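You operate a simulated robot arm through the tools that you are given. There is no shell and no other tool.

The job below is to be done with a simulated robot arm. You get a single attempt, and the scene is never put back.

## Task
Bring jar 56 round on the turntable and grip it in the blue clamp.
Fine: lock the turntable before you lift the jar.

It is judged by the outcome, as a careful person would: the job done as asked, and still so three seconds after it is handed in. It fails if anything else is knocked over, pushed out of place, dropped, spilled or broken.

## Robot
A 7-joint arm with a fingered hand, fixed in place. Base frame: the origin is at the foot of the arm, x ahead of it, y to its left, z up; the work surface is at about z = 880. Units: mm, degrees, N and s.
With the tool pointing down near the work surface it reaches from about 100 to 620 mm from the base axis. Its first joint turns from -115.0 to 115.0 degrees. Payload 3.1 kg.
The TCP is the grasp point between the finger pads, 22 mm short of the fingertips. In the tool frame z runs along the fingers and y along their closing line. Largest opening 112 mm; the body of the gripper starts 60 mm behind the TCP. The gripper is a hand of 3 fingers: y runs from the thumb to the fingers, the wrist lies at [0, 0, -218] in the tool frame, and closing takes about 1.5 s.
Orientation is told as [roll, pitch, yaw] about the base's x, y, z axes, in that order, counted from this pose: with the fingers straight down and closing along the base's y, the tool's x points along the base's -x, its y along +y and its z along -z.

## Interface
- The arm moves only by the tool send_rows. Its argument "deltas" is a list of rows, each a list of 7 numbers: the shift along the base's x, y, z in mm, then the turn, a rotation vector about the base's x, y, z in degrees, then the gripper command, from -1 (fully open) to 1 (shut), values between in proportion. In form: [[dx, dy, dz, rx, ry, rz, gripper], ...]. A call has 1 to 20 rows; each row shifts and turns the commanded pose from where the row before left it. A row lasts 0.2 s, in which the tool goes at most 50 mm and 8.6 degrees; a call with a longer step from one row to the next is refused whole, and so is a gripper value outside its range. Where a pose cannot be reached the arm comes as near as it can. A force on the tool above 40 N (or 10 N above the force at the start of the call, whichever is more), or a blocked arm, ends the call early, and 0.2 s more pass. Each finger travels about 108 mm/s and halts on what it meets, pressing with about 22 N; the grip force reading is that of the motor and also rises with nothing between the fingers. The clock runs only during rows and for 0.2 s after the last one: add rows that do not move to give the fingers time. It gives the time, the measured TCP pose, the force on the tool (base axes), the opening and the grip force at its end, in the units of the frame above (readings bear some noise), with the torque about the TCP (base axes, N m) and any sound that the robot's microphone picked up.
- Cameras (640 x 400 px; columns grow to the right, rows downward): "scene" is fixed at [57.8, 518.7, 1591.4]; the picture's right is [-0.15, -0.99, 0.00], its down [-0.90, 0.13, -0.42] and it looks along [0.42, -0.06, -0.91] (base axes); focal length 344 px, centre (320, 200). "wrist" rides on the gripper at [66, 3, -80] in the tool frame; the picture's right is [-0.05, 1.00, 0.00], its down [-0.77, -0.04, -0.64] and it looks along [-0.64, -0.03, 0.77] (tool axes); focal length 275 px, centre (320, 200). There is no depth. A picture from a camera that has moved, and an enlarged one, comes with that camera's place and axes in the base frame and with its lens. The place of the scene camera against the robot may be out by one fixed shift of up to 25 mm in any direction.
- camera(camera): a new picture of that camera. No time passes.
- lift_body(by): slides the trunk up (or, below 0, down) by that many mm; the arm rides with it, the base frame stays. It gives what a move gives, with no picture.
- grasp_type(shape): the hand has 3 fingers and takes this shape, open, in about a second: jaw (thumb against the fingers, like two jaws); tri (thumb and two fingers); tip (a fingertip pinch); poke (one finger out to press); point (the index stretched); flat (the hand flat); cup (the hand cupped); fist (a fist). The gripper value then closes the fingers along that shape, each until it touches; the sizes above hold for jaw. It gives what a move gives, with no picture.
- inspect(camera, box): a new picture of the part [left, top, right, bottom] of that camera's present view, enlarged. No time passes.
- hand_in(): hands the job in; it is judged then, once.

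Places have to be worked out from the pictures, the camera data and where the tool is seen. Open the gripper and draw the arm clear of the work before you hand the job in, unless the task says otherwise.

The tools are called after "Request:" by a JSON object that holds its "api" and its "payload". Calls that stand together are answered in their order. send_rows: Moves the arm, as the interface text tells. Its arguments: {"type":"object","properties":{"deltas":{"type":"array"}},"required":["deltas"]} The other tools are called the same way: lift_body (by) slides the trunk up or down; grasp_type (shape) gives the hand a shape; camera (camera) takes a picture; inspect (camera, box) takes an enlarged picture of a part of a camera's view; hand_in () hands the job in.

At the start:

```text
t: 0.0
tool_pos: [267.9, 323.0, 1246.3]
ee_rot: [0.0, 0.0, 0.0]
ft_force: [-0.9, 0.5, 0.3]
torque: [0.03, 0.01, 0.01]
grip_width: 112.0
grip_force: 0.1
shape: jaw
trunk travel left (down, up): [-925.0, 65.0]
```

scene: 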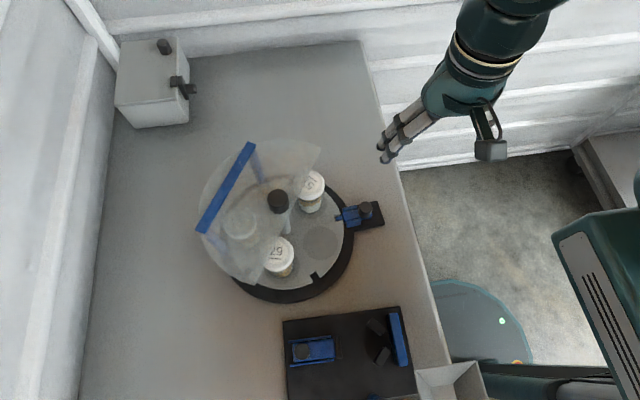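
wrist: 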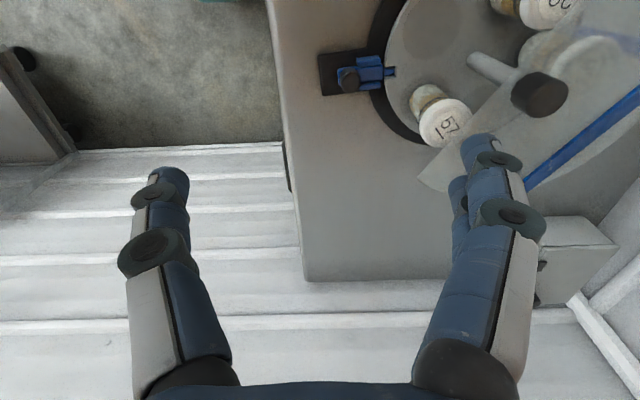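

I start by looking closer at the turntable, its latch, and the clamp station.

Request:
{"api": "inspect", "payload": {"camera": "scene", "box": [180, 120, 400, 310]}}

Request:
{"api": "inspect", "payload": {"camera": "scene", "box": [260, 280, 460, 400]}}

Request:
{"api": "inspect", "payload": {"camera": "wrist", "box": [300, 0, 640, 220]}}

Request:
{"api": "inspect", "payload": {"camera": "scene", "box": [100, 20, 220, 140]}}

```text
2.11 times, centred on (290, 215) of scene
camera zoom: at [57.8, 518.7, 1591.4], right [-0.15, -0.99, 0.0], down [-0.9, 0.13, -0.42], along [0.42, -0.06, -0.91], focal length 725 px, centre (383, 168)
```

zoom: 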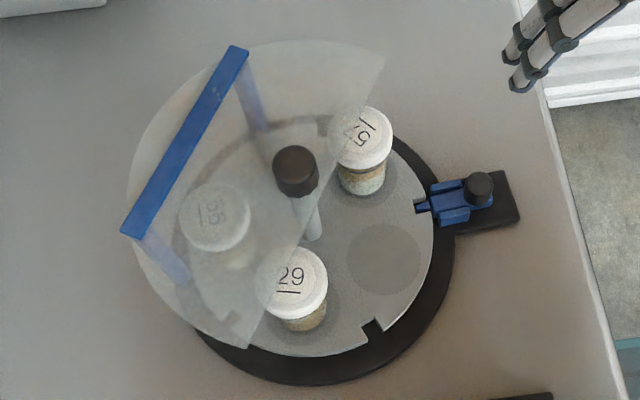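

```text
3.20 times, centred on (360, 340) of scene
camera zoom: at [57.8, 518.7, 1591.4], right [-0.15, -0.99, 0.0], down [-0.9, 0.13, -0.42], along [0.42, -0.06, -0.91], focal length 1101 px, centre (192, -248)
```

zoom: 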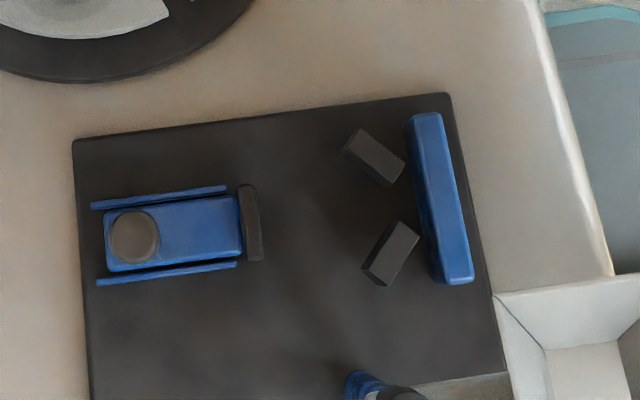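

```text
1.82 times, centred on (470, 110) of wrist
camera zoom: at [202.9, 326.8, 1328.1], right [0.05, 1.0, 0.0], down [0.77, -0.04, 0.64], along [0.64, -0.03, -0.77], focal length 500 px, centre (47, 364)
```

zoom: 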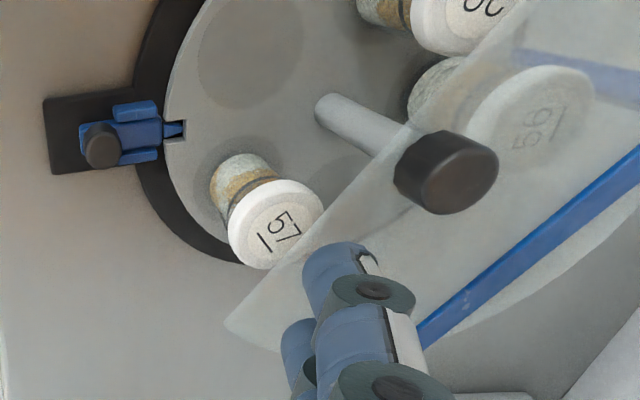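

```text
3.33 times, centred on (160, 80) of scene
camera zoom: at [57.8, 518.7, 1591.4], right [-0.15, -0.99, 0.0], down [-0.9, 0.13, -0.42], along [0.42, -0.06, -0.91], focal length 1147 px, centre (853, 600)
```

zoom: 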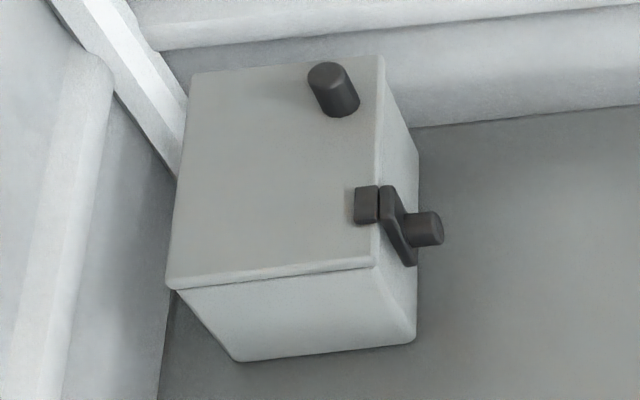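

The turntable sits around (307, 540), with a sliding blue bolt near (320, 390) seated in a notch. A clear guard covers the left side, and the clamp station is around (55, 450). I'll yaw the hand so the wrist camera looks over the turntable.

Request:
{"api": "send_rows", "payload": {"deltas": [[3, -8, 0, 0, 0, 8.2, -1], [3, -8, 0, 0, 0, 8.2, -1], [3, -8, 0, 0, 0, 8.2, -1], [3, -8, 0, 0, 0, 8.2, -1], [3, -8, 0, 0, 0, 8.2, -1], [3, -8, 0, 0, 0, 8.2, -1], [3, -8, 0, 0, 0, 8.2, -1], [3, -8, 0, 0, 0, 8.2, -1], [3, -8, 0, 0, 0, 8.2, -1], [3, -8, 0, 0, 0, 8.2, -1], [0, -8, 0, 0, 0, 8, -1], [0, 0, 0, 0, 0, 0, -1]]}}

Request:
{"api": "camera", "payload": {"camera": "wrist"}}

Request:
{"api": "inspect", "payload": {"camera": "wrist", "box": [200, 80, 440, 240]}}

```text
t: 2.6
tool_pos: [298.7, 235.7, 1247.9]
ee_rot: [0.1, -0.1, 90.1]
ft_force: [0.7, -0.1, -0.2]
torque: [0.02, -0.03, -0.02]
grip_width: 112.1
grip_force: 0.0
shape: jaw
trunk travel left (down, up): [-925.0, 65.0]
```

```text
taken
camera wrist: at [295.8, 169.9, 1328.2], right [-1.0, 0.05, 0.0], down [0.04, 0.77, 0.64], along [0.03, 0.63, -0.77], focal length 275 px, centre (320, 200)
```

wrist: 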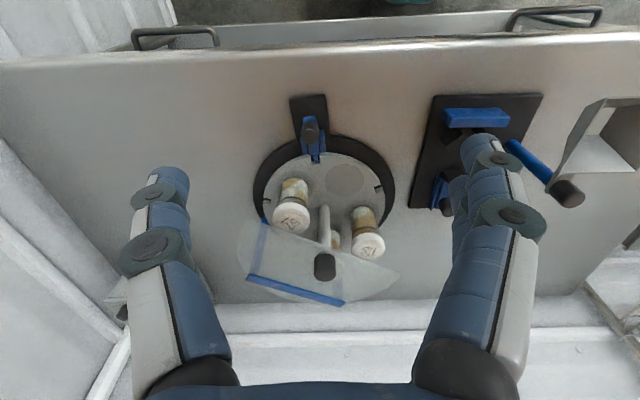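

```text
2.50 times, centred on (320, 160) of wrist
camera zoom: at [295.8, 169.9, 1328.2], right [-1.0, 0.05, 0.0], down [0.04, 0.77, 0.64], along [0.03, 0.63, -0.77], focal length 688 px, centre (320, 300)
```

zoom: 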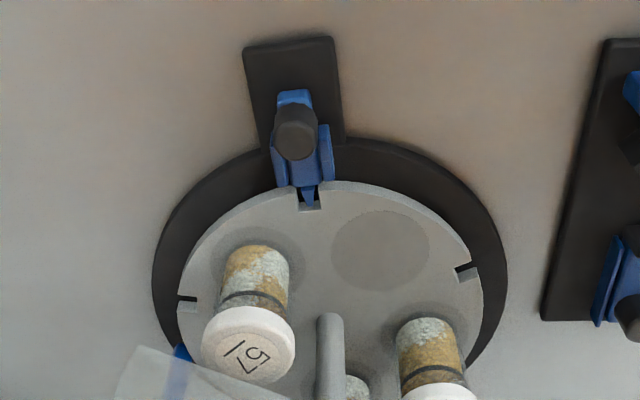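

The geometry fits a five-notch disc: centre about (305, 537), notches every 72°, and jar stations midway between them at a radius of about 78. The knob on the centre post is at z≈1053. Next I'll view the clamp station from the wrist.

Request:
{"api": "send_rows", "payload": {"deltas": [[-20, -3, 0, 0, 0, 0, -1], [-20, -3, 0, 0, 0, 0, -1], [-20, -3, 0, 0, 0, 0, -1], [-20, -3, 0, 0, 0, 0, -1], [-20, -3, 0, 0, 0, 0, -1], [-20, -3, 0, 0, 0, 0, -1], [-20, -3, 0, 0, 0, 0, -1], [-20, -3, 0, 0, 0, 0, -1], [-20, -3, 0, 0, 0, 0, -1], [-20, -3, 0, 0, 0, 0, -1], [-20, -3, 0, 0, 0, 0, -1], [0, 0, 0, 0, 0, 0, -1]]}}

Request:
{"api": "camera", "payload": {"camera": "wrist"}}

Request:
{"api": "inspect", "payload": {"camera": "wrist", "box": [220, 100, 440, 240]}}

Request:
{"api": "camera", "payload": {"camera": "scene"}}

```text
t: 5.2
tool_pos: [78.8, 201.9, 1246.9]
ee_rot: [0.0, 0.0, 89.9]
ft_force: [-0.3, 0.0, 0.5]
torque: [-0.01, -0.02, 0.02]
grip_width: 112.0
grip_force: 0.1
shape: jaw
trunk travel left (down, up): [-925.0, 65.0]
```

```text
taken
camera wrist: at [75.8, 135.8, 1328.4], right [-1.0, 0.05, 0.0], down [0.04, 0.77, 0.64], along [0.03, 0.64, -0.77], focal length 275 px, centre (320, 200)
```

wrist: 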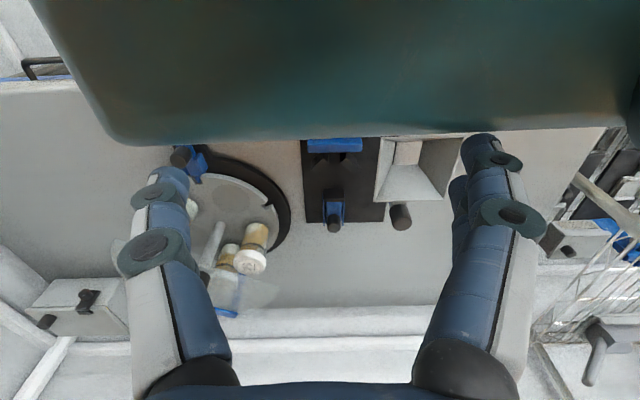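

```text
2.86 times, centred on (330, 170) of wrist
camera zoom: at [75.8, 135.8, 1328.4], right [-1.0, 0.05, 0.0], down [0.04, 0.77, 0.64], along [0.03, 0.64, -0.77], focal length 786 px, centre (291, 286)
```

zoom: 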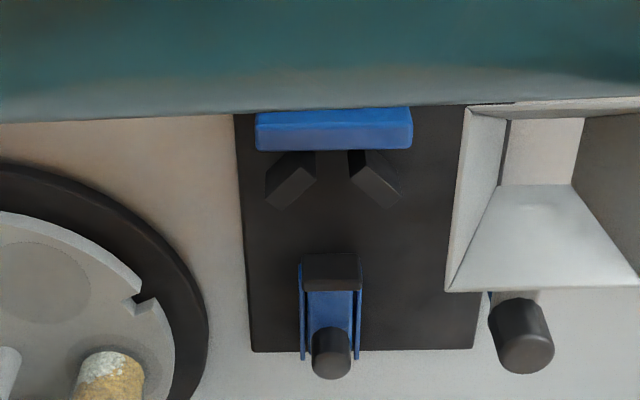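

```text
taken
```

scene: 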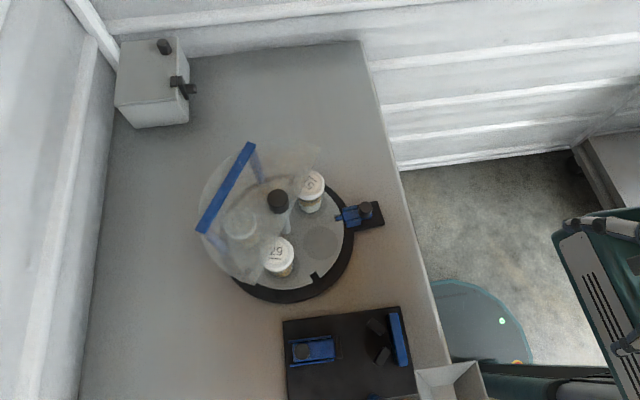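

The clamp has a V-block against a blue bar at about y≈370 and a knobbed slider at about y≈540. There's also a tall lever near (-30, 420) beside the tray, so I'll get a better angle on it.

Request:
{"api": "send_rows", "payload": {"deltas": [[20, 3, 0, 0, 0, 0, -1], [20, 3, 0, 0, 0, 0, -1], [20, 3, 0, 0, 0, 6, -1], [20, 3, 0, 0, 0, 6, -1], [20, 3, 0, 0, 0, 6, -1], [20, 3, 0, 0, 0, 6, -1], [20, 3, 0, 0, 0, 6, -1], [0, 3, 0, 0, 0, 6, -1], [0, 0, 0, 0, 0, 0, -1]]}}

Request:
{"api": "camera", "payload": {"camera": "wrist"}}

Request:
{"api": "inspect", "payload": {"camera": "wrist", "box": [260, 60, 460, 200]}}

```text
t: 7.2
tool_pos: [218.8, 226.0, 1246.1]
ee_rot: [0.0, -0.1, 126.0]
ft_force: [1.1, 1.0, -0.1]
torque: [0.0, -0.02, 0.01]
grip_width: 111.7
grip_force: 0.0
shape: jaw
trunk travel left (down, up): [-925.0, 65.0]
```

```text
taken
camera wrist: at [255.8, 170.4, 1327.9], right [-0.84, -0.55, 0.0], down [-0.42, 0.64, 0.64], along [-0.35, 0.53, -0.77], focal length 275 px, centre (320, 200)
```

wrist: 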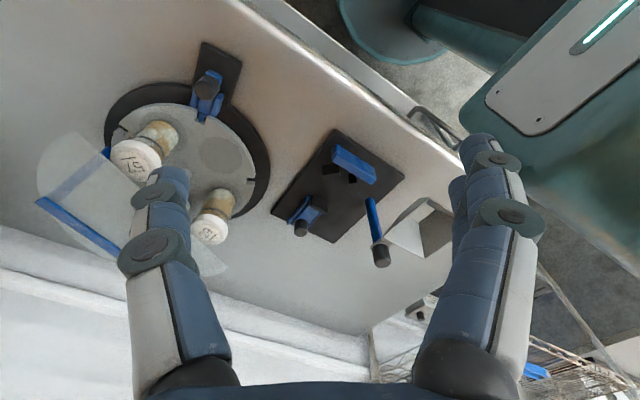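

```text
2.86 times, centred on (360, 130) of wrist
camera zoom: at [255.8, 170.4, 1327.9], right [-0.84, -0.55, 0.0], down [-0.42, 0.64, 0.64], along [-0.35, 0.53, -0.77], focal length 786 px, centre (206, 400)
```

zoom: 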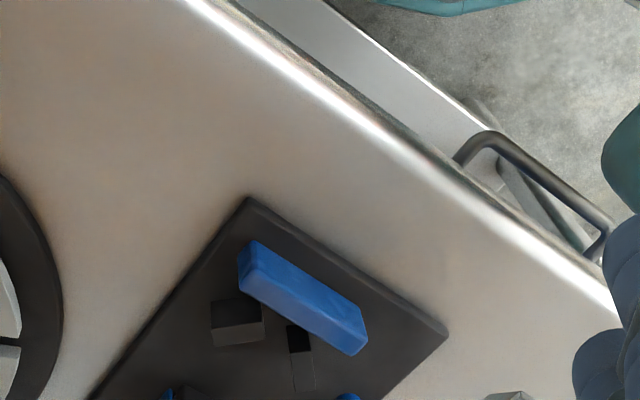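

Request:
{"api": "inspect", "payload": {"camera": "wrist", "box": [260, 110, 460, 280]}}

Request:
{"api": "inspect", "payload": {"camera": "wrist", "box": [30, 30, 290, 280]}}

```text
2.35 times, centred on (360, 195) of wrist
camera zoom: at [255.8, 170.4, 1327.9], right [-0.84, -0.55, 0.0], down [-0.42, 0.64, 0.64], along [-0.35, 0.53, -0.77], focal length 648 px, centre (226, 212)
```

zoom: 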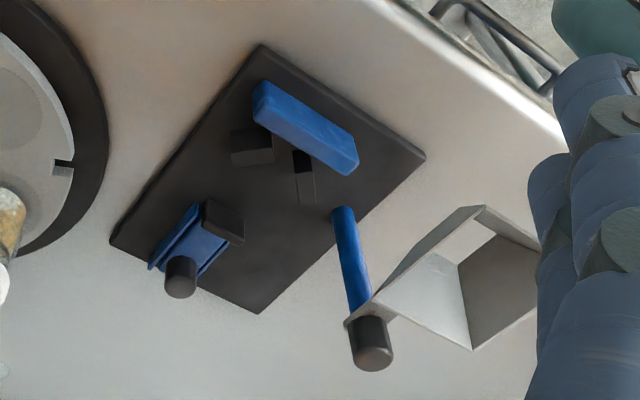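

```text
1.60 times, centred on (160, 155) of wrist
camera zoom: at [255.8, 170.4, 1327.9], right [-0.84, -0.55, 0.0], down [-0.42, 0.64, 0.64], along [-0.35, 0.53, -0.77], focal length 440 px, centre (576, 272)
```

zoom: 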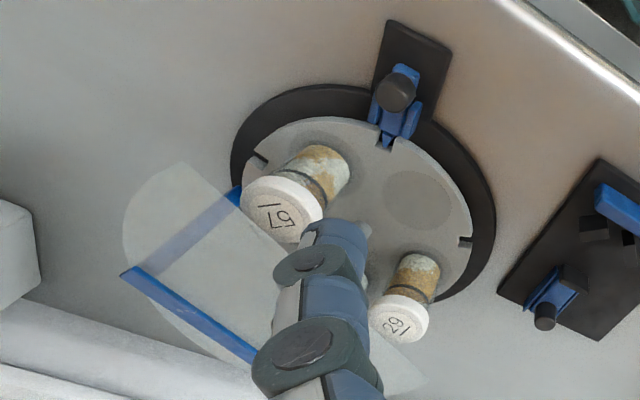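

The guard covers the back of the table, and only the front station near (264, 471) looks fully open. I'll move over the table, well above everything, to read the guarded jar's label and see the guard and knob.

Request:
{"api": "send_rows", "payload": {"deltas": [[11, 19, 0, 0, 0, -4.5, -1], [11, 19, 0, 0, 0, -4.5, -1], [11, 19, 0, 0, 0, -4.5, -1], [11, 19, 0, 0, 0, -4.5, -1], [11, 19, 0, 0, 0, -4.5, -1], [11, 19, 0, 0, 0, -4.5, -1], [11, 19, 0, 0, 0, -4.5, -1], [9, 19, 0, 0, 0, -4.5, -1], [0, 0, 0, 0, 0, 0, -1]]}}

Request:
{"api": "camera", "payload": {"camera": "wrist"}}

Request:
{"api": "inspect", "payload": {"camera": "wrist", "box": [200, 80, 440, 280]}}

```text
t: 9.2
tool_pos: [306.6, 377.6, 1248.2]
ee_rot: [0.1, 0.0, 89.9]
ft_force: [-0.7, 0.2, 0.2]
torque: [0.01, 0.03, 0.03]
grip_width: 112.1
grip_force: 0.0
shape: jaw
trunk travel left (down, up): [-925.0, 65.0]
```

```text
taken
camera wrist: at [302.2, 311.7, 1328.5], right [-1.0, 0.05, 0.0], down [0.04, 0.77, 0.64], along [0.03, 0.64, -0.77], focal length 275 px, centre (320, 200)
```

wrist: 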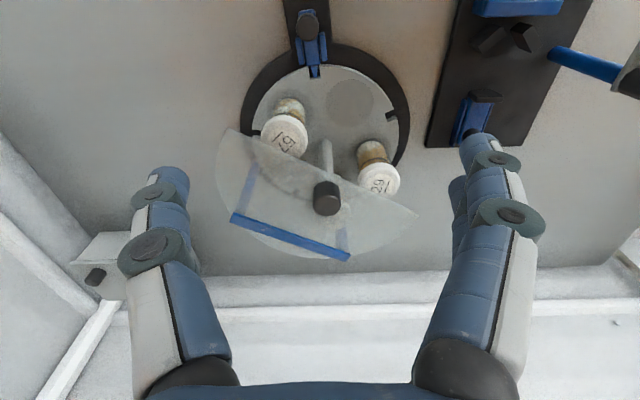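

```text
2.00 times, centred on (320, 180) of wrist
camera zoom: at [302.2, 311.7, 1328.5], right [-1.0, 0.05, 0.0], down [0.04, 0.77, 0.64], along [0.03, 0.64, -0.77], focal length 551 px, centre (320, 240)
```

zoom: 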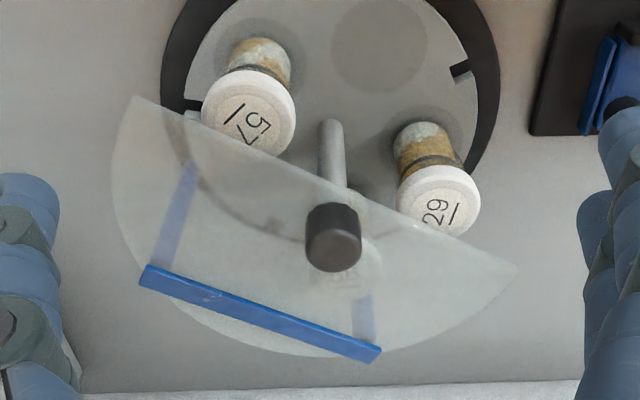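

The knob hides the guarded jar from here, so I'll shift sideways to read its label.

Request:
{"api": "send_rows", "payload": {"deltas": [[-18, 4, 0, 0, 0, -4, -1], [-18, 4, 0, 0, 0, -4, -1], [-18, 4, 0, 0, 0, -4, -1], [-18, 4, 0, 0, 0, -4, -1], [-18, 4, 0, 0, 0, -4, -1], [0, 0, 0, 0, 0, 0, -1]]}}

Request:
{"api": "camera", "payload": {"camera": "wrist"}}

Request:
{"api": "inspect", "payload": {"camera": "wrist", "box": [250, 120, 410, 220]}}

```text
t: 10.6
tool_pos: [216.7, 397.7, 1247.2]
ee_rot: [0.1, 0.0, 69.9]
ft_force: [0.0, 0.8, 0.8]
torque: [0.0, -0.02, 0.0]
grip_width: 111.9
grip_force: 0.1
shape: jaw
trunk travel left (down, up): [-925.0, 65.0]
```

```text
taken
camera wrist: at [190.3, 337.4, 1327.8], right [-0.92, 0.39, 0.0], down [0.3, 0.71, 0.64], along [0.25, 0.59, -0.77], focal length 275 px, centre (320, 200)
```

wrist: 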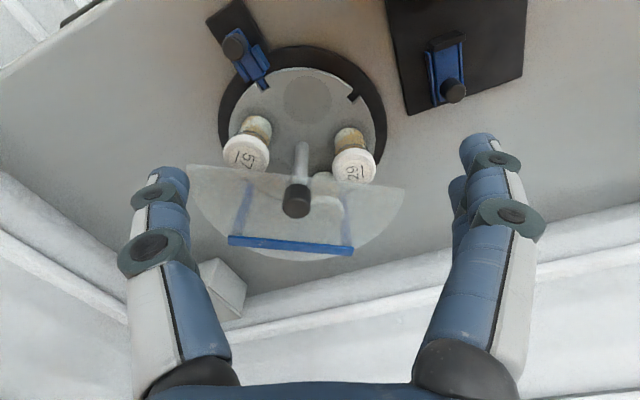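

```text
4.00 times, centred on (330, 170) of wrist
camera zoom: at [190.3, 337.4, 1327.8], right [-0.92, 0.39, 0.0], down [0.3, 0.71, 0.64], along [0.25, 0.59, -0.77], focal length 1101 px, centre (280, 320)
```

zoom: 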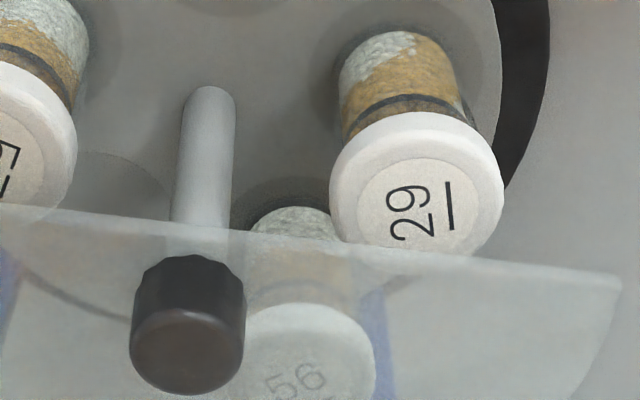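

The guarded jar reads "56", and the knob spans z≈1040–1070 above the guard plate at about 1025. Turning the table +144° (counter-clockwise) would bring jar 56 to the open front station. I'll now get a close view of the bolt.

Request:
{"api": "send_rows", "payload": {"deltas": [[10, -17, -5, 0, 0, 2, -1], [10, -17, -15, 0, 0, 2, -1], [10, -17, -20, 0, 0, 2, -1], [10, -17, -20, 0, 0, 2, -1], [10, -17, -20, 0, 0, 2, -1], [10, -17, -20, 0, 0, 2, -1], [10, -17, -20, 0, 0, 2, -1], [11, -17, -22, 0, 0, 2, -1], [11, -17, -22, 0, 0, 2, -1], [11, -17, -22, 0, 0, 2, -1], [0, 0, 0, 0, 0, 0, -1]]}}

Request:
{"api": "camera", "payload": {"camera": "wrist"}}

Request:
{"api": "inspect", "payload": {"camera": "wrist", "box": [220, 130, 420, 260]}}

```text
t: 13.0
tool_pos: [318.6, 229.2, 1059.5]
ee_rot: [0.0, 0.0, 89.9]
ft_force: [0.2, 0.7, 0.1]
torque: [0.01, -0.05, 0.03]
grip_width: 112.3
grip_force: 0.0
shape: jaw
trunk travel left (down, up): [-925.0, 65.0]
```

```text
taken
camera wrist: at [315.0, 162.1, 1141.1], right [-1.0, 0.05, 0.0], down [0.04, 0.77, 0.64], along [0.03, 0.64, -0.77], focal length 275 px, centre (320, 200)
```

wrist: 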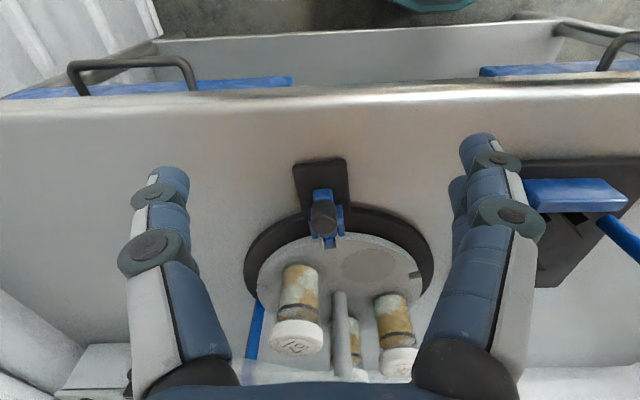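

```text
3.08 times, centred on (320, 195) of wrist
camera zoom: at [315.0, 162.1, 1141.1], right [-1.0, 0.05, 0.0], down [0.04, 0.77, 0.64], along [0.03, 0.64, -0.77], focal length 847 px, centre (320, 215)
```

zoom: 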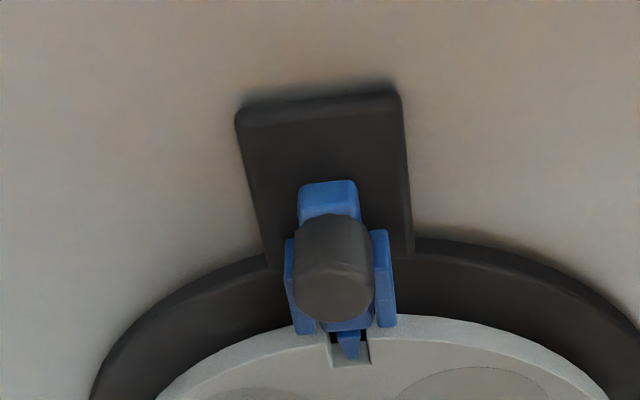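

The bolt knob's top is at about (320, 360, 942), and the bolt tip sits about 12 mm into the notch. I'll move above the knob and descend with the fingers astride it in x.

Request:
{"api": "send_rows", "payload": {"deltas": [[0, 25, 0, 0, 0, 0, -1], [0, 25, 0, 0, 0, 0, -1], [0, 25, 0, 0, 0, 0, -1], [0, 25, 0, 0, 0, 0, -1], [1, 28, 0, 0, 0, 0, -1], [0, 0, -20, 0, 0, 0, -0.6], [0, 0, -20, 0, 0, 0, -0.4], [0, 0, -20, 0, 0, 0, -0.3], [0, 0, -20, 0, 0, 0, -0.3], [0, 0, 0, 0, 0, 0, -0.3]]}}

Request:
{"api": "camera", "payload": {"camera": "wrist"}}

Request:
{"api": "camera", "payload": {"camera": "scene"}}

```text
t: 15.2
tool_pos: [320.6, 357.0, 980.5]
ee_rot: [0.0, 0.0, 89.9]
ft_force: [0.7, 0.2, -0.5]
torque: [-0.01, -0.01, 0.01]
grip_width: 73.3
grip_force: 0.0
shape: jaw
trunk travel left (down, up): [-925.0, 65.0]
```

```text
taken
camera wrist: at [316.3, 290.8, 1061.8], right [-1.0, 0.05, 0.0], down [0.04, 0.77, 0.64], along [0.03, 0.64, -0.77], focal length 275 px, centre (320, 200)
```

wrist: 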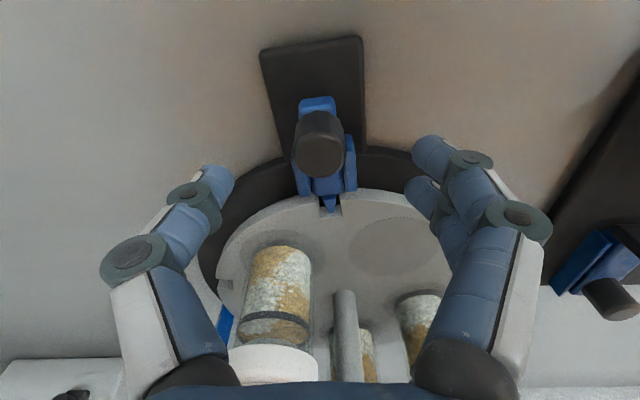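

```text
taken
```

scene: 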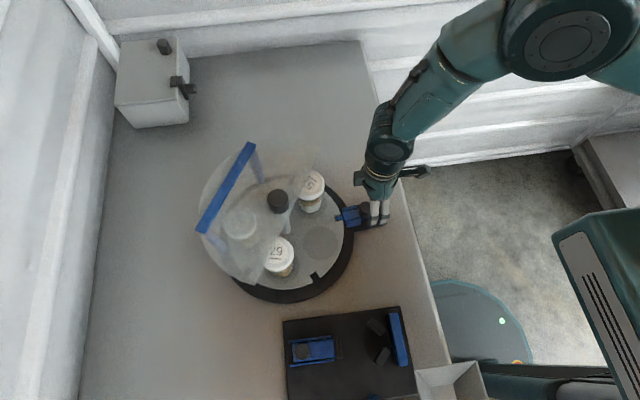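

The knob lines up between the fingers, so I'll descend to z≈932 and close on it.

Request:
{"api": "send_rows", "payload": {"deltas": [[0, 1, -16, 0, 0, 0, -0.3], [0, 1, -16, 0, 0, 0, -0.3], [0, 0, -16, 0, 0, 0, -0.3], [0, 0, 0, 0, 0, 0, 0.3], [0, 0, 0, 0, 0, 0, 1], [0, 0, 0, 0, 0, 0, 1], [0, 0, 0, 0, 0, 0, 1], [0, 0, 0, 0, 0, 0, 1]]}}

Request:
{"api": "camera", "payload": {"camera": "wrist"}}

```text
t: 17.0
tool_pos: [320.0, 357.0, 934.0]
ee_rot: [0.0, -0.1, 90.0]
ft_force: [-0.1, -1.1, 0.3]
torque: [-0.05, 0.08, -0.02]
grip_width: 17.8
grip_force: 22.1
shape: jaw
trunk travel left (down, up): [-925.0, 65.0]
```

```text
taken
camera wrist: at [317.0, 291.8, 1014.6], right [-1.0, 0.05, 0.0], down [0.04, 0.77, 0.64], along [0.03, 0.63, -0.77], focal length 275 px, centre (320, 200)
```

wrist: 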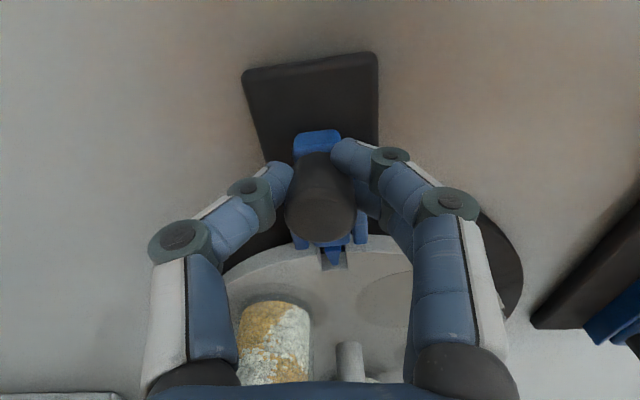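

The knob is gripped at 22 N, so I'll pull it outward (-y) in small steps.

Request:
{"api": "send_rows", "payload": {"deltas": [[0.3, -4, 0, 0, 0, 0, 1], [0.3, -4, 0, 0, 0, 0, 1], [0.3, -4, 0, 0, 0, 0, 1], [0.3, -4, 0, 0, 0, 0, 1], [0.3, -4, 0, 0, 0, 0, 1], [0, 0, 0, 0, 0, 0, 1]]}}

Request:
{"api": "camera", "payload": {"camera": "wrist"}}

```text
t: 18.4
tool_pos: [321.3, 336.4, 932.8]
ee_rot: [0.0, 0.0, 89.9]
ft_force: [5.4, -1.4, 7.3]
torque: [-0.08, 0.0, 0.0]
grip_width: 18.2
grip_force: 22.0
shape: jaw
trunk travel left (down, up): [-925.0, 65.0]
```

```text
taken
camera wrist: at [318.0, 271.0, 1014.1], right [-1.0, 0.05, 0.0], down [0.04, 0.77, 0.64], along [0.03, 0.63, -0.77], focal length 275 px, centre (320, 200)
```

wrist: 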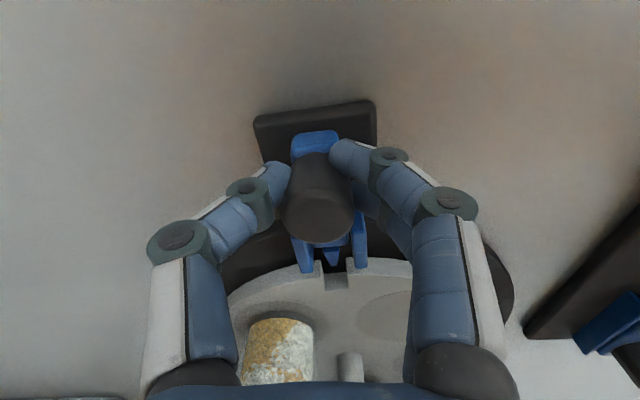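

The bolt has moved with the hand. I'll pull a few millimetres further for margin and check that the tip clears the notch.

Request:
{"api": "send_rows", "payload": {"deltas": [[0.2, -3, 0, 0, 0, 0, 1], [0, -2, 0, 0, 0, 0, 1], [0, 0, 0, 0, 0, 0, 1]]}}

Request:
{"api": "inspect", "payload": {"camera": "wrist", "box": [260, 200, 400, 310]}}

```text
t: 19.2
tool_pos: [321.2, 335.1, 934.0]
ee_rot: [0.0, -0.1, 90.0]
ft_force: [4.2, 8.3, 7.9]
torque: [0.13, 0.02, -0.07]
grip_width: 17.9
grip_force: 21.5
shape: jaw
trunk travel left (down, up): [-925.0, 65.0]
```

```text
3.64 times, centred on (330, 255) of wrist
camera zoom: at [318.0, 268.9, 1013.9], right [-1.0, 0.05, 0.0], down [0.04, 0.77, 0.64], along [0.03, 0.64, -0.77], focal length 1001 px, centre (284, 0)
```

zoom: 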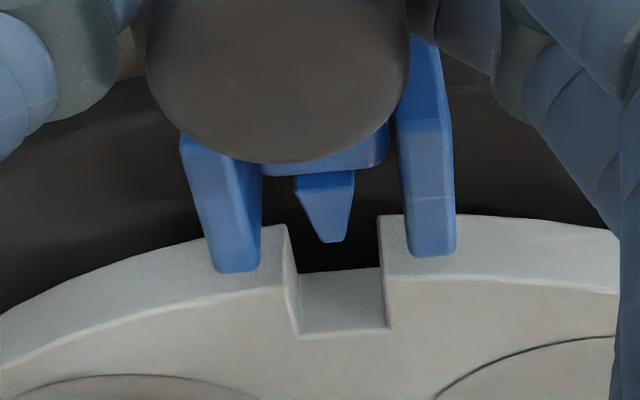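

The bolt has hit its end stop after about 21 mm of travel, and the notch is only about 11 mm deep, so the tip should be clear. I'll open the hand, rise, and check that it stays out.

Request:
{"api": "send_rows", "payload": {"deltas": [[0, 2, 0, 0, 0, 0, 0.6], [0, 0, 0, 0, 0, 0, 0], [0, 0, 0, 0, 0, 0, -0.3], [0, 0, 0, 0, 0, 0, -0.3], [0, 0, 15, 0, 0, 0, -0.3], [0, 0, 20, 0, 0, 0, -0.3], [0, 0, 25, 0, 0, 0, -0.3], [0, 0, 25, 0, 0, 0, -0.3], [0, 0, 25, 0, 0, 0, -0.3], [0, 0, 0, 0, 0, 0, -0.3]]}}

Request:
{"api": "camera", "payload": {"camera": "wrist"}}

Request:
{"api": "inspect", "payload": {"camera": "scene", "box": [300, 170, 420, 260]}}

```text
t: 21.4
tool_pos: [321.3, 335.2, 1043.8]
ee_rot: [0.0, 0.0, 89.9]
ft_force: [0.8, 0.3, 0.5]
torque: [-0.01, -0.01, 0.05]
grip_width: 72.4
grip_force: 0.2
shape: jaw
trunk travel left (down, up): [-925.0, 65.0]
```

```text
taken
camera wrist: at [318.2, 269.6, 1124.1], right [-1.0, 0.05, 0.0], down [0.04, 0.77, 0.64], along [0.03, 0.63, -0.77], focal length 275 px, centre (320, 200)
```

wrist: 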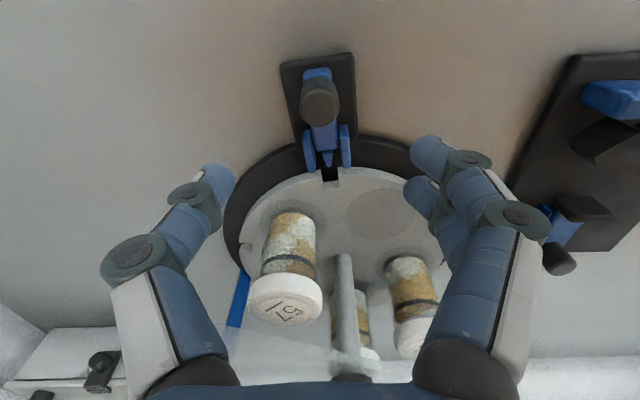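

```text
4.44 times, centred on (360, 215) of scene
camera zoom: at [57.8, 518.7, 1591.4], right [-0.15, -0.99, 0.0], down [-0.9, 0.13, -0.42], along [0.42, -0.06, -0.91], focal length 1530 px, centre (142, 133)
```

zoom: 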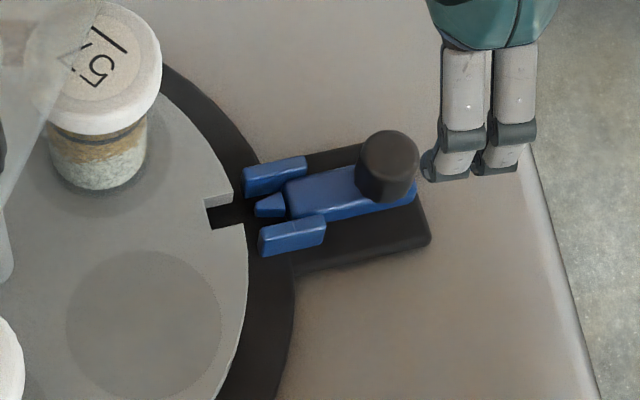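

The bolt is clearly retracted and stays put. Next I'll rise and move near the turntable knob to refine its position, starting with a low yaw so I have room to twist.

Request:
{"api": "send_rows", "payload": {"deltas": [[0, 0, 40, 0, 0, 0, -0.3], [0, 0, 40, 0, 0, 0, -0.3], [0, 0, 40, 0, 0, 0, -0.3], [0, 0, 36, 0, 0, 0, -0.3], [-2, 15, 0, 0, 0, -7, -0.3], [-2, 15, 0, 0, 0, -7, -0.3], [-2, 15, 0, 0, 0, -7, -0.3], [-2, 15, 0, 0, 0, -7, -0.3], [-2, 15, 0, 0, 0, -8, -0.3], [-2, 15, 0, 0, 0, -8, -0.3], [-2, 15, 0, 0, 0, -8, -0.3], [-2, 15, 0, 0, 0, -8, -0.3], [0, 20, 0, 0, 0, 0, -0.3], [0, 20, 0, 0, 0, 0, -0.3], [0, 20, 0, 0, 0, 0, -0.3], [0, 20, 0, 0, 0, 0, -0.3], [0, 0, 0, 0, 0, 0, -0.3]]}}

Request:
{"api": "camera", "payload": {"camera": "wrist"}}

Request:
{"api": "camera", "payload": {"camera": "scene"}}

```text
t: 25.0
tool_pos: [304.9, 535.7, 1199.8]
ee_rot: [0.1, 0.1, 30.0]
ft_force: [0.3, 0.5, 0.3]
torque: [-0.02, -0.04, -0.02]
grip_width: 72.4
grip_force: 0.1
shape: jaw
trunk travel left (down, up): [-925.0, 65.0]
```

```text
taken
camera wrist: at [246.5, 504.4, 1280.4], right [-0.46, 0.89, 0.0], down [0.69, 0.35, 0.64], along [0.57, 0.29, -0.77], focal length 275 px, centre (320, 200)
```

wrist: 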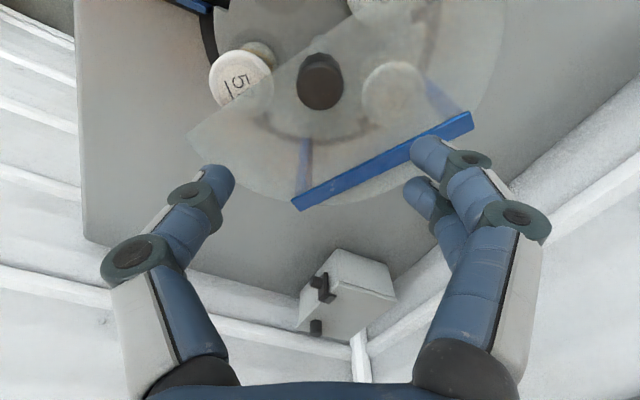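

```text
taken
```

scene: 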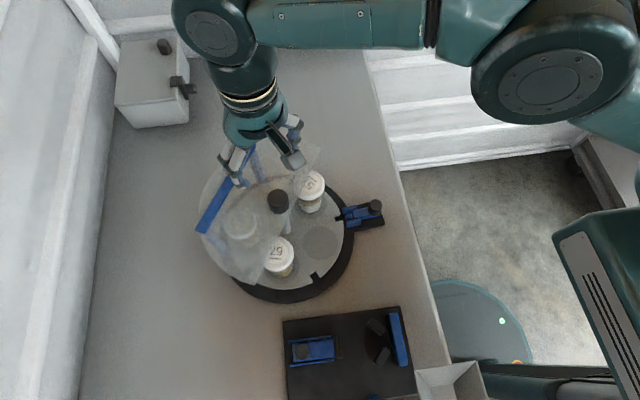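

The knob axis comes out at about (305, 535), consistent across views. I'll descend to z≈1061 so the tips stay above the guard plate, then close on the knob.

Request:
{"api": "send_rows", "payload": {"deltas": [[0, 0, -25, 0, 0, 0, -0.3], [0, 0, -25, 0, 0, 0, -0.3], [0, 0, -25, 0, 0, 0, -0.3], [0, 0, -25, 0, 0, 0, -0.3], [0, 0, -15, 0, 0, 0, -0.3], [0, 0, -12, 0, 0, 0, -0.3], [0, 0, -12, 0, 0, 0, -0.3], [0, 0, 0, 0, 0, 0, -0.3]]}}

Request:
{"api": "camera", "payload": {"camera": "wrist"}}

Request:
{"api": "inspect", "payload": {"camera": "scene", "box": [180, 80, 400, 310]}}

```text
t: 26.8
tool_pos: [305.2, 536.7, 1059.9]
ee_rot: [0.0, 0.0, 30.0]
ft_force: [0.4, -0.3, 2.5]
torque: [0.08, 0.05, 0.03]
grip_width: 72.7
grip_force: 0.0
shape: jaw
trunk travel left (down, up): [-925.0, 65.0]
```

```text
taken
camera wrist: at [246.0, 505.5, 1141.2], right [-0.46, 0.89, 0.0], down [0.69, 0.35, 0.64], along [0.57, 0.29, -0.77], focal length 275 px, centre (320, 200)
```

wrist: 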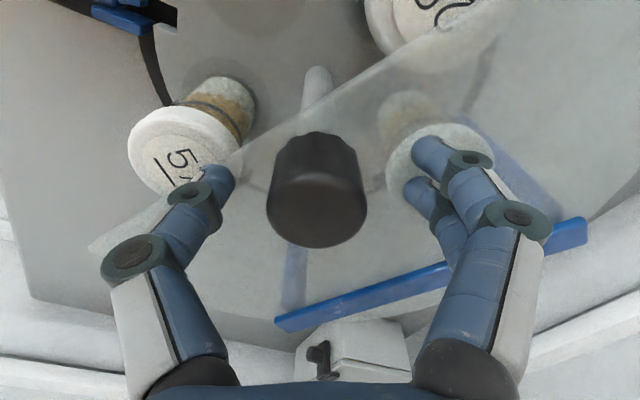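

```text
1.74 times, centred on (290, 195) of scene
camera zoom: at [57.8, 518.7, 1591.4], right [-0.15, -0.99, 0.0], down [-0.9, 0.13, -0.42], along [0.42, -0.06, -0.91], focal length 599 px, centre (372, 209)
```

zoom: 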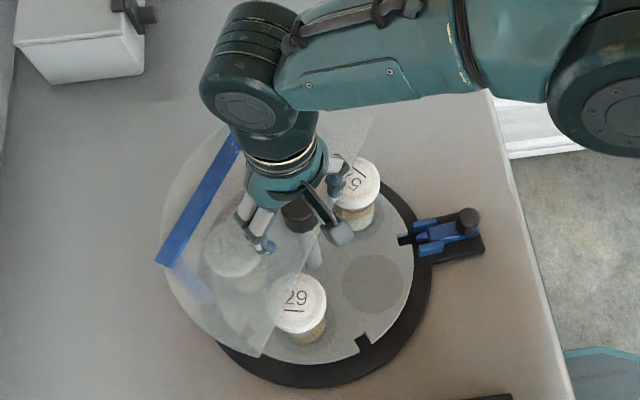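

A small 2.5 N upward force showed up, so I'll rise 2 mm before closing on the knob.

Request:
{"api": "send_rows", "payload": {"deltas": [[0, 0, 2, 0, 0, 0, -0.3], [0, 0, 0, 0, 0, 0, 0.2], [0, 0, 0, 0, 0, 0, 1], [0, 0, 0, 0, 0, 0, 1], [0, 0, 0, 0, 0, 0, 1], [0, 0, 0, 0, 0, 0, 1]]}}

Request:
{"api": "camera", "payload": {"camera": "wrist"}}

```text
t: 28.2
tool_pos: [306.8, 535.2, 1061.1]
ee_rot: [-0.1, 0.1, 30.0]
ft_force: [-0.3, -0.6, 0.1]
torque: [-0.03, 0.03, -0.04]
grip_width: 27.6
grip_force: 21.8
shape: jaw
trunk travel left (down, up): [-925.0, 65.0]
```

```text
taken
camera wrist: at [246.2, 505.5, 1142.8], right [-0.46, 0.89, 0.0], down [0.69, 0.35, 0.64], along [0.56, 0.29, -0.77], focal length 275 px, centre (320, 200)
```

wrist: 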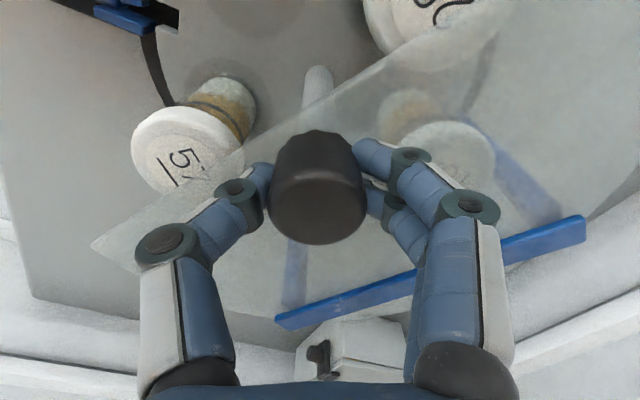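

The knob is held with no side load. I'll test a small +16° twist.

Request:
{"api": "send_rows", "payload": {"deltas": [[0, 0, 0, 0, 0, 4, 1], [0, 0, 0, 0, 0, 4, 1], [0, 0, 0, 0, 0, 4, 1], [0, 0, 0, 0, 0, 4, 1], [0, 0, 0, 0, 0, 0, 1]]}}

Request:
{"api": "camera", "payload": {"camera": "scene"}}

Request:
{"api": "inspect", "payload": {"camera": "scene", "box": [180, 120, 400, 310]}}

```text
t: 29.4
tool_pos: [304.5, 535.6, 1062.6]
ee_rot: [0.0, 0.0, 45.9]
ft_force: [-2.6, -0.1, -0.4]
torque: [0.01, -0.01, 0.01]
grip_width: 27.6
grip_force: 21.6
shape: jaw
trunk travel left (down, up): [-925.0, 65.0]
```

```text
taken
```

scene: 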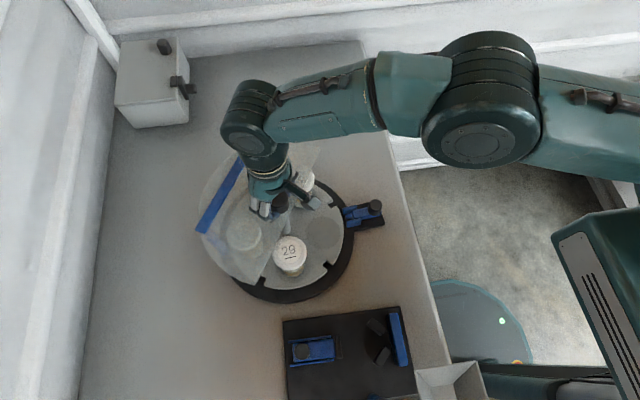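

```text
2.11 times, centred on (290, 215) of scene
camera zoom: at [57.8, 518.7, 1591.4], right [-0.15, -0.99, 0.0], down [-0.9, 0.13, -0.42], along [0.42, -0.06, -0.91], focal length 725 px, centre (383, 168)
```

zoom: 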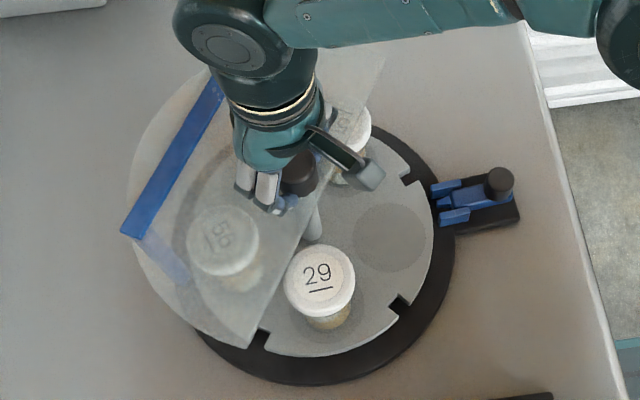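

The table follows the knob, with 29 and 56 both moving round. I'll continue the twist.

Request:
{"api": "send_rows", "payload": {"deltas": [[0, 0, 0, 0, 0, 5.6, 1], [0, 0, 0, 0, 0, 5.6, 1], [0, 0, 0, 0, 0, 5.6, 1], [0, 0, 0, 0, 0, 5.6, 1], [0, 0, 0, 0, 0, 5.6, 1], [0, 0, 0, 0, 0, 5.6, 1], [0, 0, 0, 0, 0, 5.6, 1], [0, 0, 0, 0, 0, 5.6, 1], [0, 0, 0, 0, 0, 5.6, 1], [0, 0, 0, 0, 0, 5.6, 1], [0, 0, 0, 0, 0, 0, 1]]}}

Request:
{"api": "camera", "payload": {"camera": "scene"}}

Request:
{"api": "inspect", "payload": {"camera": "scene", "box": [180, 120, 400, 310]}}

```text
t: 31.8
tool_pos: [303.6, 536.1, 1062.0]
ee_rot: [0.0, 0.0, 101.9]
ft_force: [-3.7, -1.7, -0.2]
torque: [-0.03, 0.12, -0.04]
grip_width: 27.0
grip_force: 22.0
shape: jaw
trunk travel left (down, up): [-925.0, 65.0]
```

```text
taken
```

scene: 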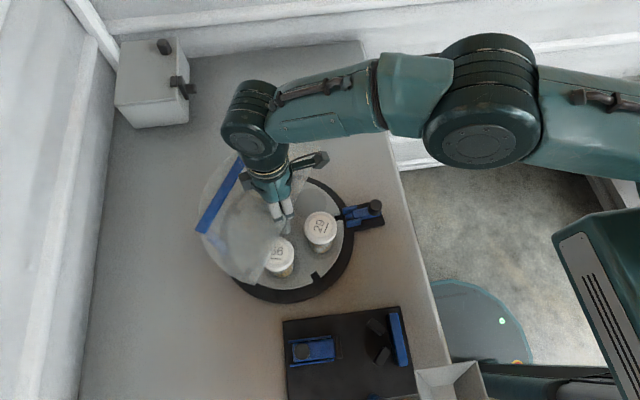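

```text
2.11 times, centred on (290, 215) of scene
camera zoom: at [57.8, 518.7, 1591.4], right [-0.15, -0.99, 0.0], down [-0.9, 0.13, -0.42], along [0.42, -0.06, -0.91], focal length 725 px, centre (383, 168)
```

zoom: 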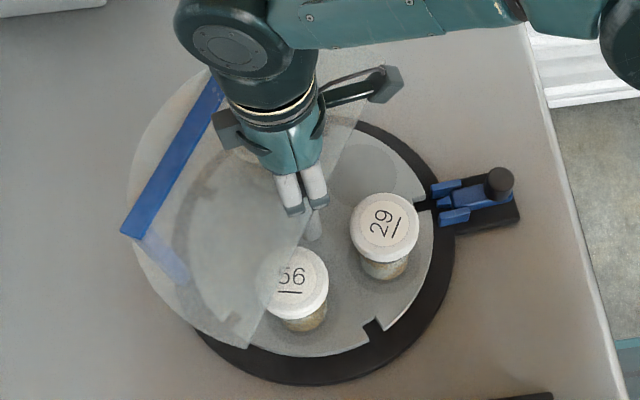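

That was exactly one 72° step. I'll continue for the second step, checking partway for joint limits.

Request:
{"api": "send_rows", "payload": {"deltas": [[0, 0, 0, 0, 0, 6, 1], [0, 0, 0, 0, 0, 6, 1], [0, 0, 0, 0, 0, 6, 1], [0, 0, 0, 0, 0, 6, 1], [0, 0, 0, 0, 0, 6, 1], [0, 0, 0, 0, 0, 6, 1], [0, 0, 0, 0, 0, 0, 1]]}}

```text
t: 33.4
tool_pos: [305.6, 535.0, 1061.5]
ee_rot: [0.0, 0.0, 138.0]
ft_force: [-5.2, -3.7, -0.2]
torque: [-0.05, 0.06, -0.03]
grip_width: 27.0
grip_force: 22.2
shape: jaw
trunk travel left (down, up): [-925.0, 65.0]
```

Yaw 138 was reached without trouble, so I'll finish the remaining 36°.

Request:
{"api": "send_rows", "payload": {"deltas": [[0, 0, 0, 0, 0, 6, 1], [0, 0, 0, 0, 0, 6, 1], [0, 0, 0, 0, 0, 6, 1], [0, 0, 0, 0, 0, 6, 1], [0, 0, 0, 0, 0, 6, 1], [0, 0, 0, 0, 0, 6, 1], [0, 0, 0, 0, 0, 0, 1]]}}

Request:
{"api": "inspect", "payload": {"camera": "scene", "box": [180, 120, 400, 310]}}

Request:
{"api": "inspect", "payload": {"camera": "scene", "box": [300, 170, 420, 260]}}

```text
t: 35.0
tool_pos: [298.8, 514.4, 1066.7]
ee_rot: [0.3, -0.1, 158.6]
ft_force: [-0.3, -0.3, -5.2]
torque: [-0.1, 0.03, -0.01]
grip_width: 23.7
grip_force: 22.3
shape: jaw
out of reach, approached as far as the arm can: row 3, 4, 5, 6
trunk travel left (down, up): [-925.0, 65.0]
```

```text
2.11 times, centred on (290, 215) of scene
camera zoom: at [57.8, 518.7, 1591.4], right [-0.15, -0.99, 0.0], down [-0.9, 0.13, -0.42], along [0.42, -0.06, -0.91], focal length 725 px, centre (383, 168)
```

zoom: 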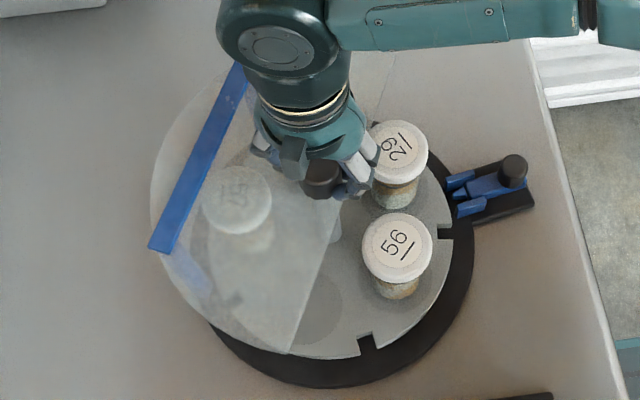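

```text
4.44 times, centred on (360, 215) of scene
camera zoom: at [57.8, 518.7, 1591.4], right [-0.15, -0.99, 0.0], down [-0.9, 0.13, -0.42], along [0.42, -0.06, -0.91], focal length 1530 px, centre (142, 133)
```

zoom: 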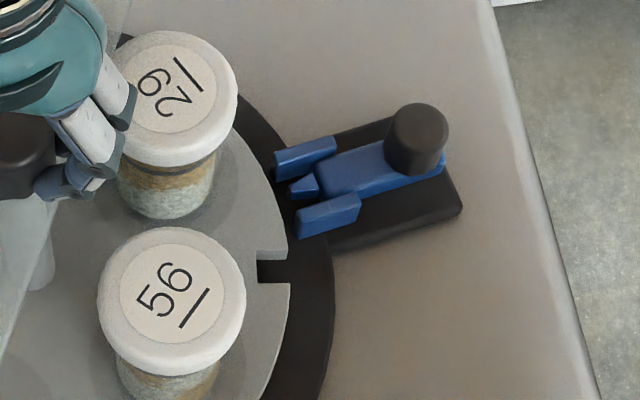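

That needs care. The arm ran out of reach and pulled the turntable's base about 20 mm toward -y, because the latch and guard bar have both shifted in the scene. I'll start undoing it by turning back slightly and reading where the tool goes.

Request:
{"api": "send_rows", "payload": {"deltas": [[0, 0, 0, 0, 0, -3, 1], [0, 0, 0, 0, 0, 0, 1]]}}

Request:
{"api": "camera", "payload": {"camera": "wrist"}}

Request:
{"api": "camera", "payload": {"camera": "scene"}}

```text
t: 35.6
tool_pos: [298.6, 515.1, 1066.2]
ee_rot: [0.2, 0.0, 155.6]
ft_force: [0.6, -1.1, -4.3]
torque: [-0.06, 0.02, 0.02]
grip_width: 23.9
grip_force: 21.6
shape: jaw
trunk travel left (down, up): [-925.0, 65.0]
```

```text
taken
camera wrist: at [357.6, 484.7, 1147.7], right [-0.46, -0.89, 0.0], down [-0.69, 0.35, 0.64], along [-0.57, 0.29, -0.77], focal length 275 px, centre (320, 200)
```

wrist: 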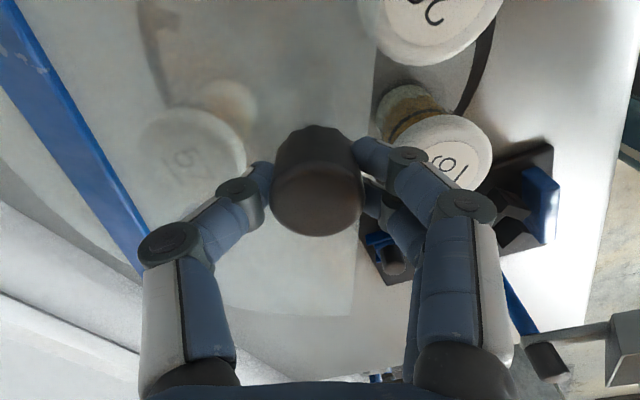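

```text
taken
```

scene: 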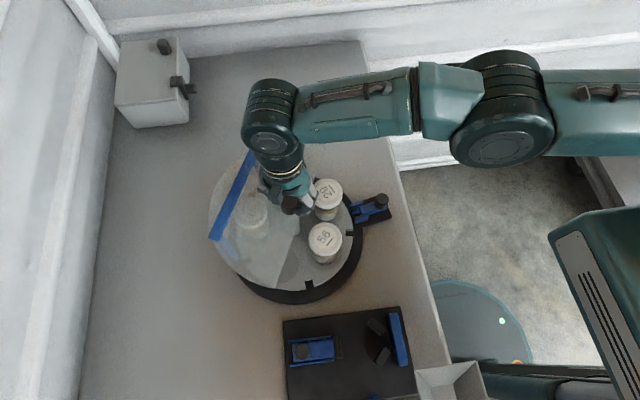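

The command was clipped at the actual pose, so I can steer back from here. I'll return the yaw to a reachable value first, then push the held knob slowly back toward its original axis at (305, 535.5).

Request:
{"api": "send_rows", "payload": {"deltas": [[0, 0, 0, 0, 0, -4, 1], [0, 0, -1, 0, 0, -4, 1], [0, 0, -1, 0, 0, -4, 1], [0, 0, -1, 0, 0, -4, 1], [1, 2.5, 0, 0, 0, 0, 1], [1, 2.5, 0, 0, 0, 0, 1], [1, 2.5, 0, 0, 0, 0, 1], [0, 0, 0, 0, 0, 0, 1]]}}

Request:
{"api": "inspect", "payload": {"camera": "scene", "box": [180, 120, 400, 310]}}

```text
t: 37.4
tool_pos: [301.2, 519.6, 1066.0]
ee_rot: [0.1, 0.0, 139.7]
ft_force: [-4.5, -6.9, -0.3]
torque: [-0.17, 0.11, 0.0]
grip_width: 24.3
grip_force: 22.3
shape: jaw
trunk travel left (down, up): [-925.0, 65.0]
```

```text
2.11 times, centred on (290, 215) of scene
camera zoom: at [57.8, 518.7, 1591.4], right [-0.15, -0.99, 0.0], down [-0.9, 0.13, -0.42], along [0.42, -0.06, -0.91], focal length 725 px, centre (383, 168)
```

zoom: 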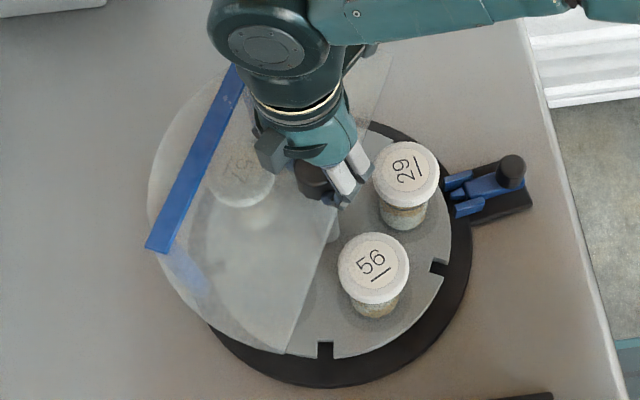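

The base is following back under about 8 N of friction, so I'll keep pushing gently.

Request:
{"api": "send_rows", "payload": {"deltas": [[0.7, 2.5, 0, 0, 0, 0, 1], [0.7, 2.5, 0, 0, 0, 0, 1], [0.7, 2.5, 0, 0, 0, 0, 1], [0.7, 2.5, 0, 0, 0, 0, 1], [0.7, 2.5, 0, 0, 0, 0, 1], [0, 0, 0, 0, 0, 0, 1]]}}

Request:
{"api": "inspect", "payload": {"camera": "scene", "box": [180, 120, 400, 310]}}

```text
t: 38.8
tool_pos: [304.5, 532.0, 1066.3]
ee_rot: [0.0, 0.0, 139.6]
ft_force: [-1.9, -7.0, -0.2]
torque: [-0.18, 0.06, -0.05]
grip_width: 25.1
grip_force: 21.8
shape: jaw
trunk travel left (down, up): [-925.0, 65.0]
```

```text
2.11 times, centred on (290, 215) of scene
camera zoom: at [57.8, 518.7, 1591.4], right [-0.15, -0.99, 0.0], down [-0.9, 0.13, -0.42], along [0.42, -0.06, -0.91], focal length 725 px, centre (383, 168)
```

zoom: 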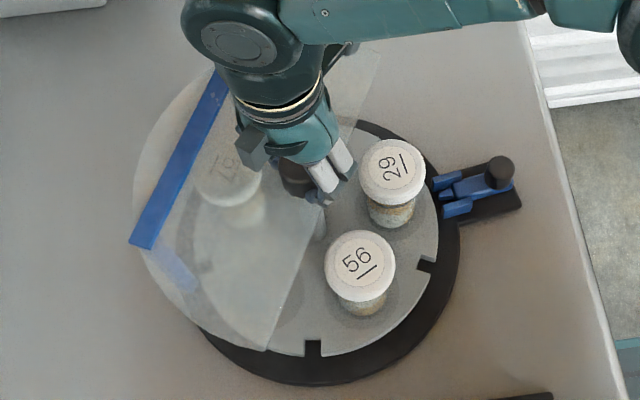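

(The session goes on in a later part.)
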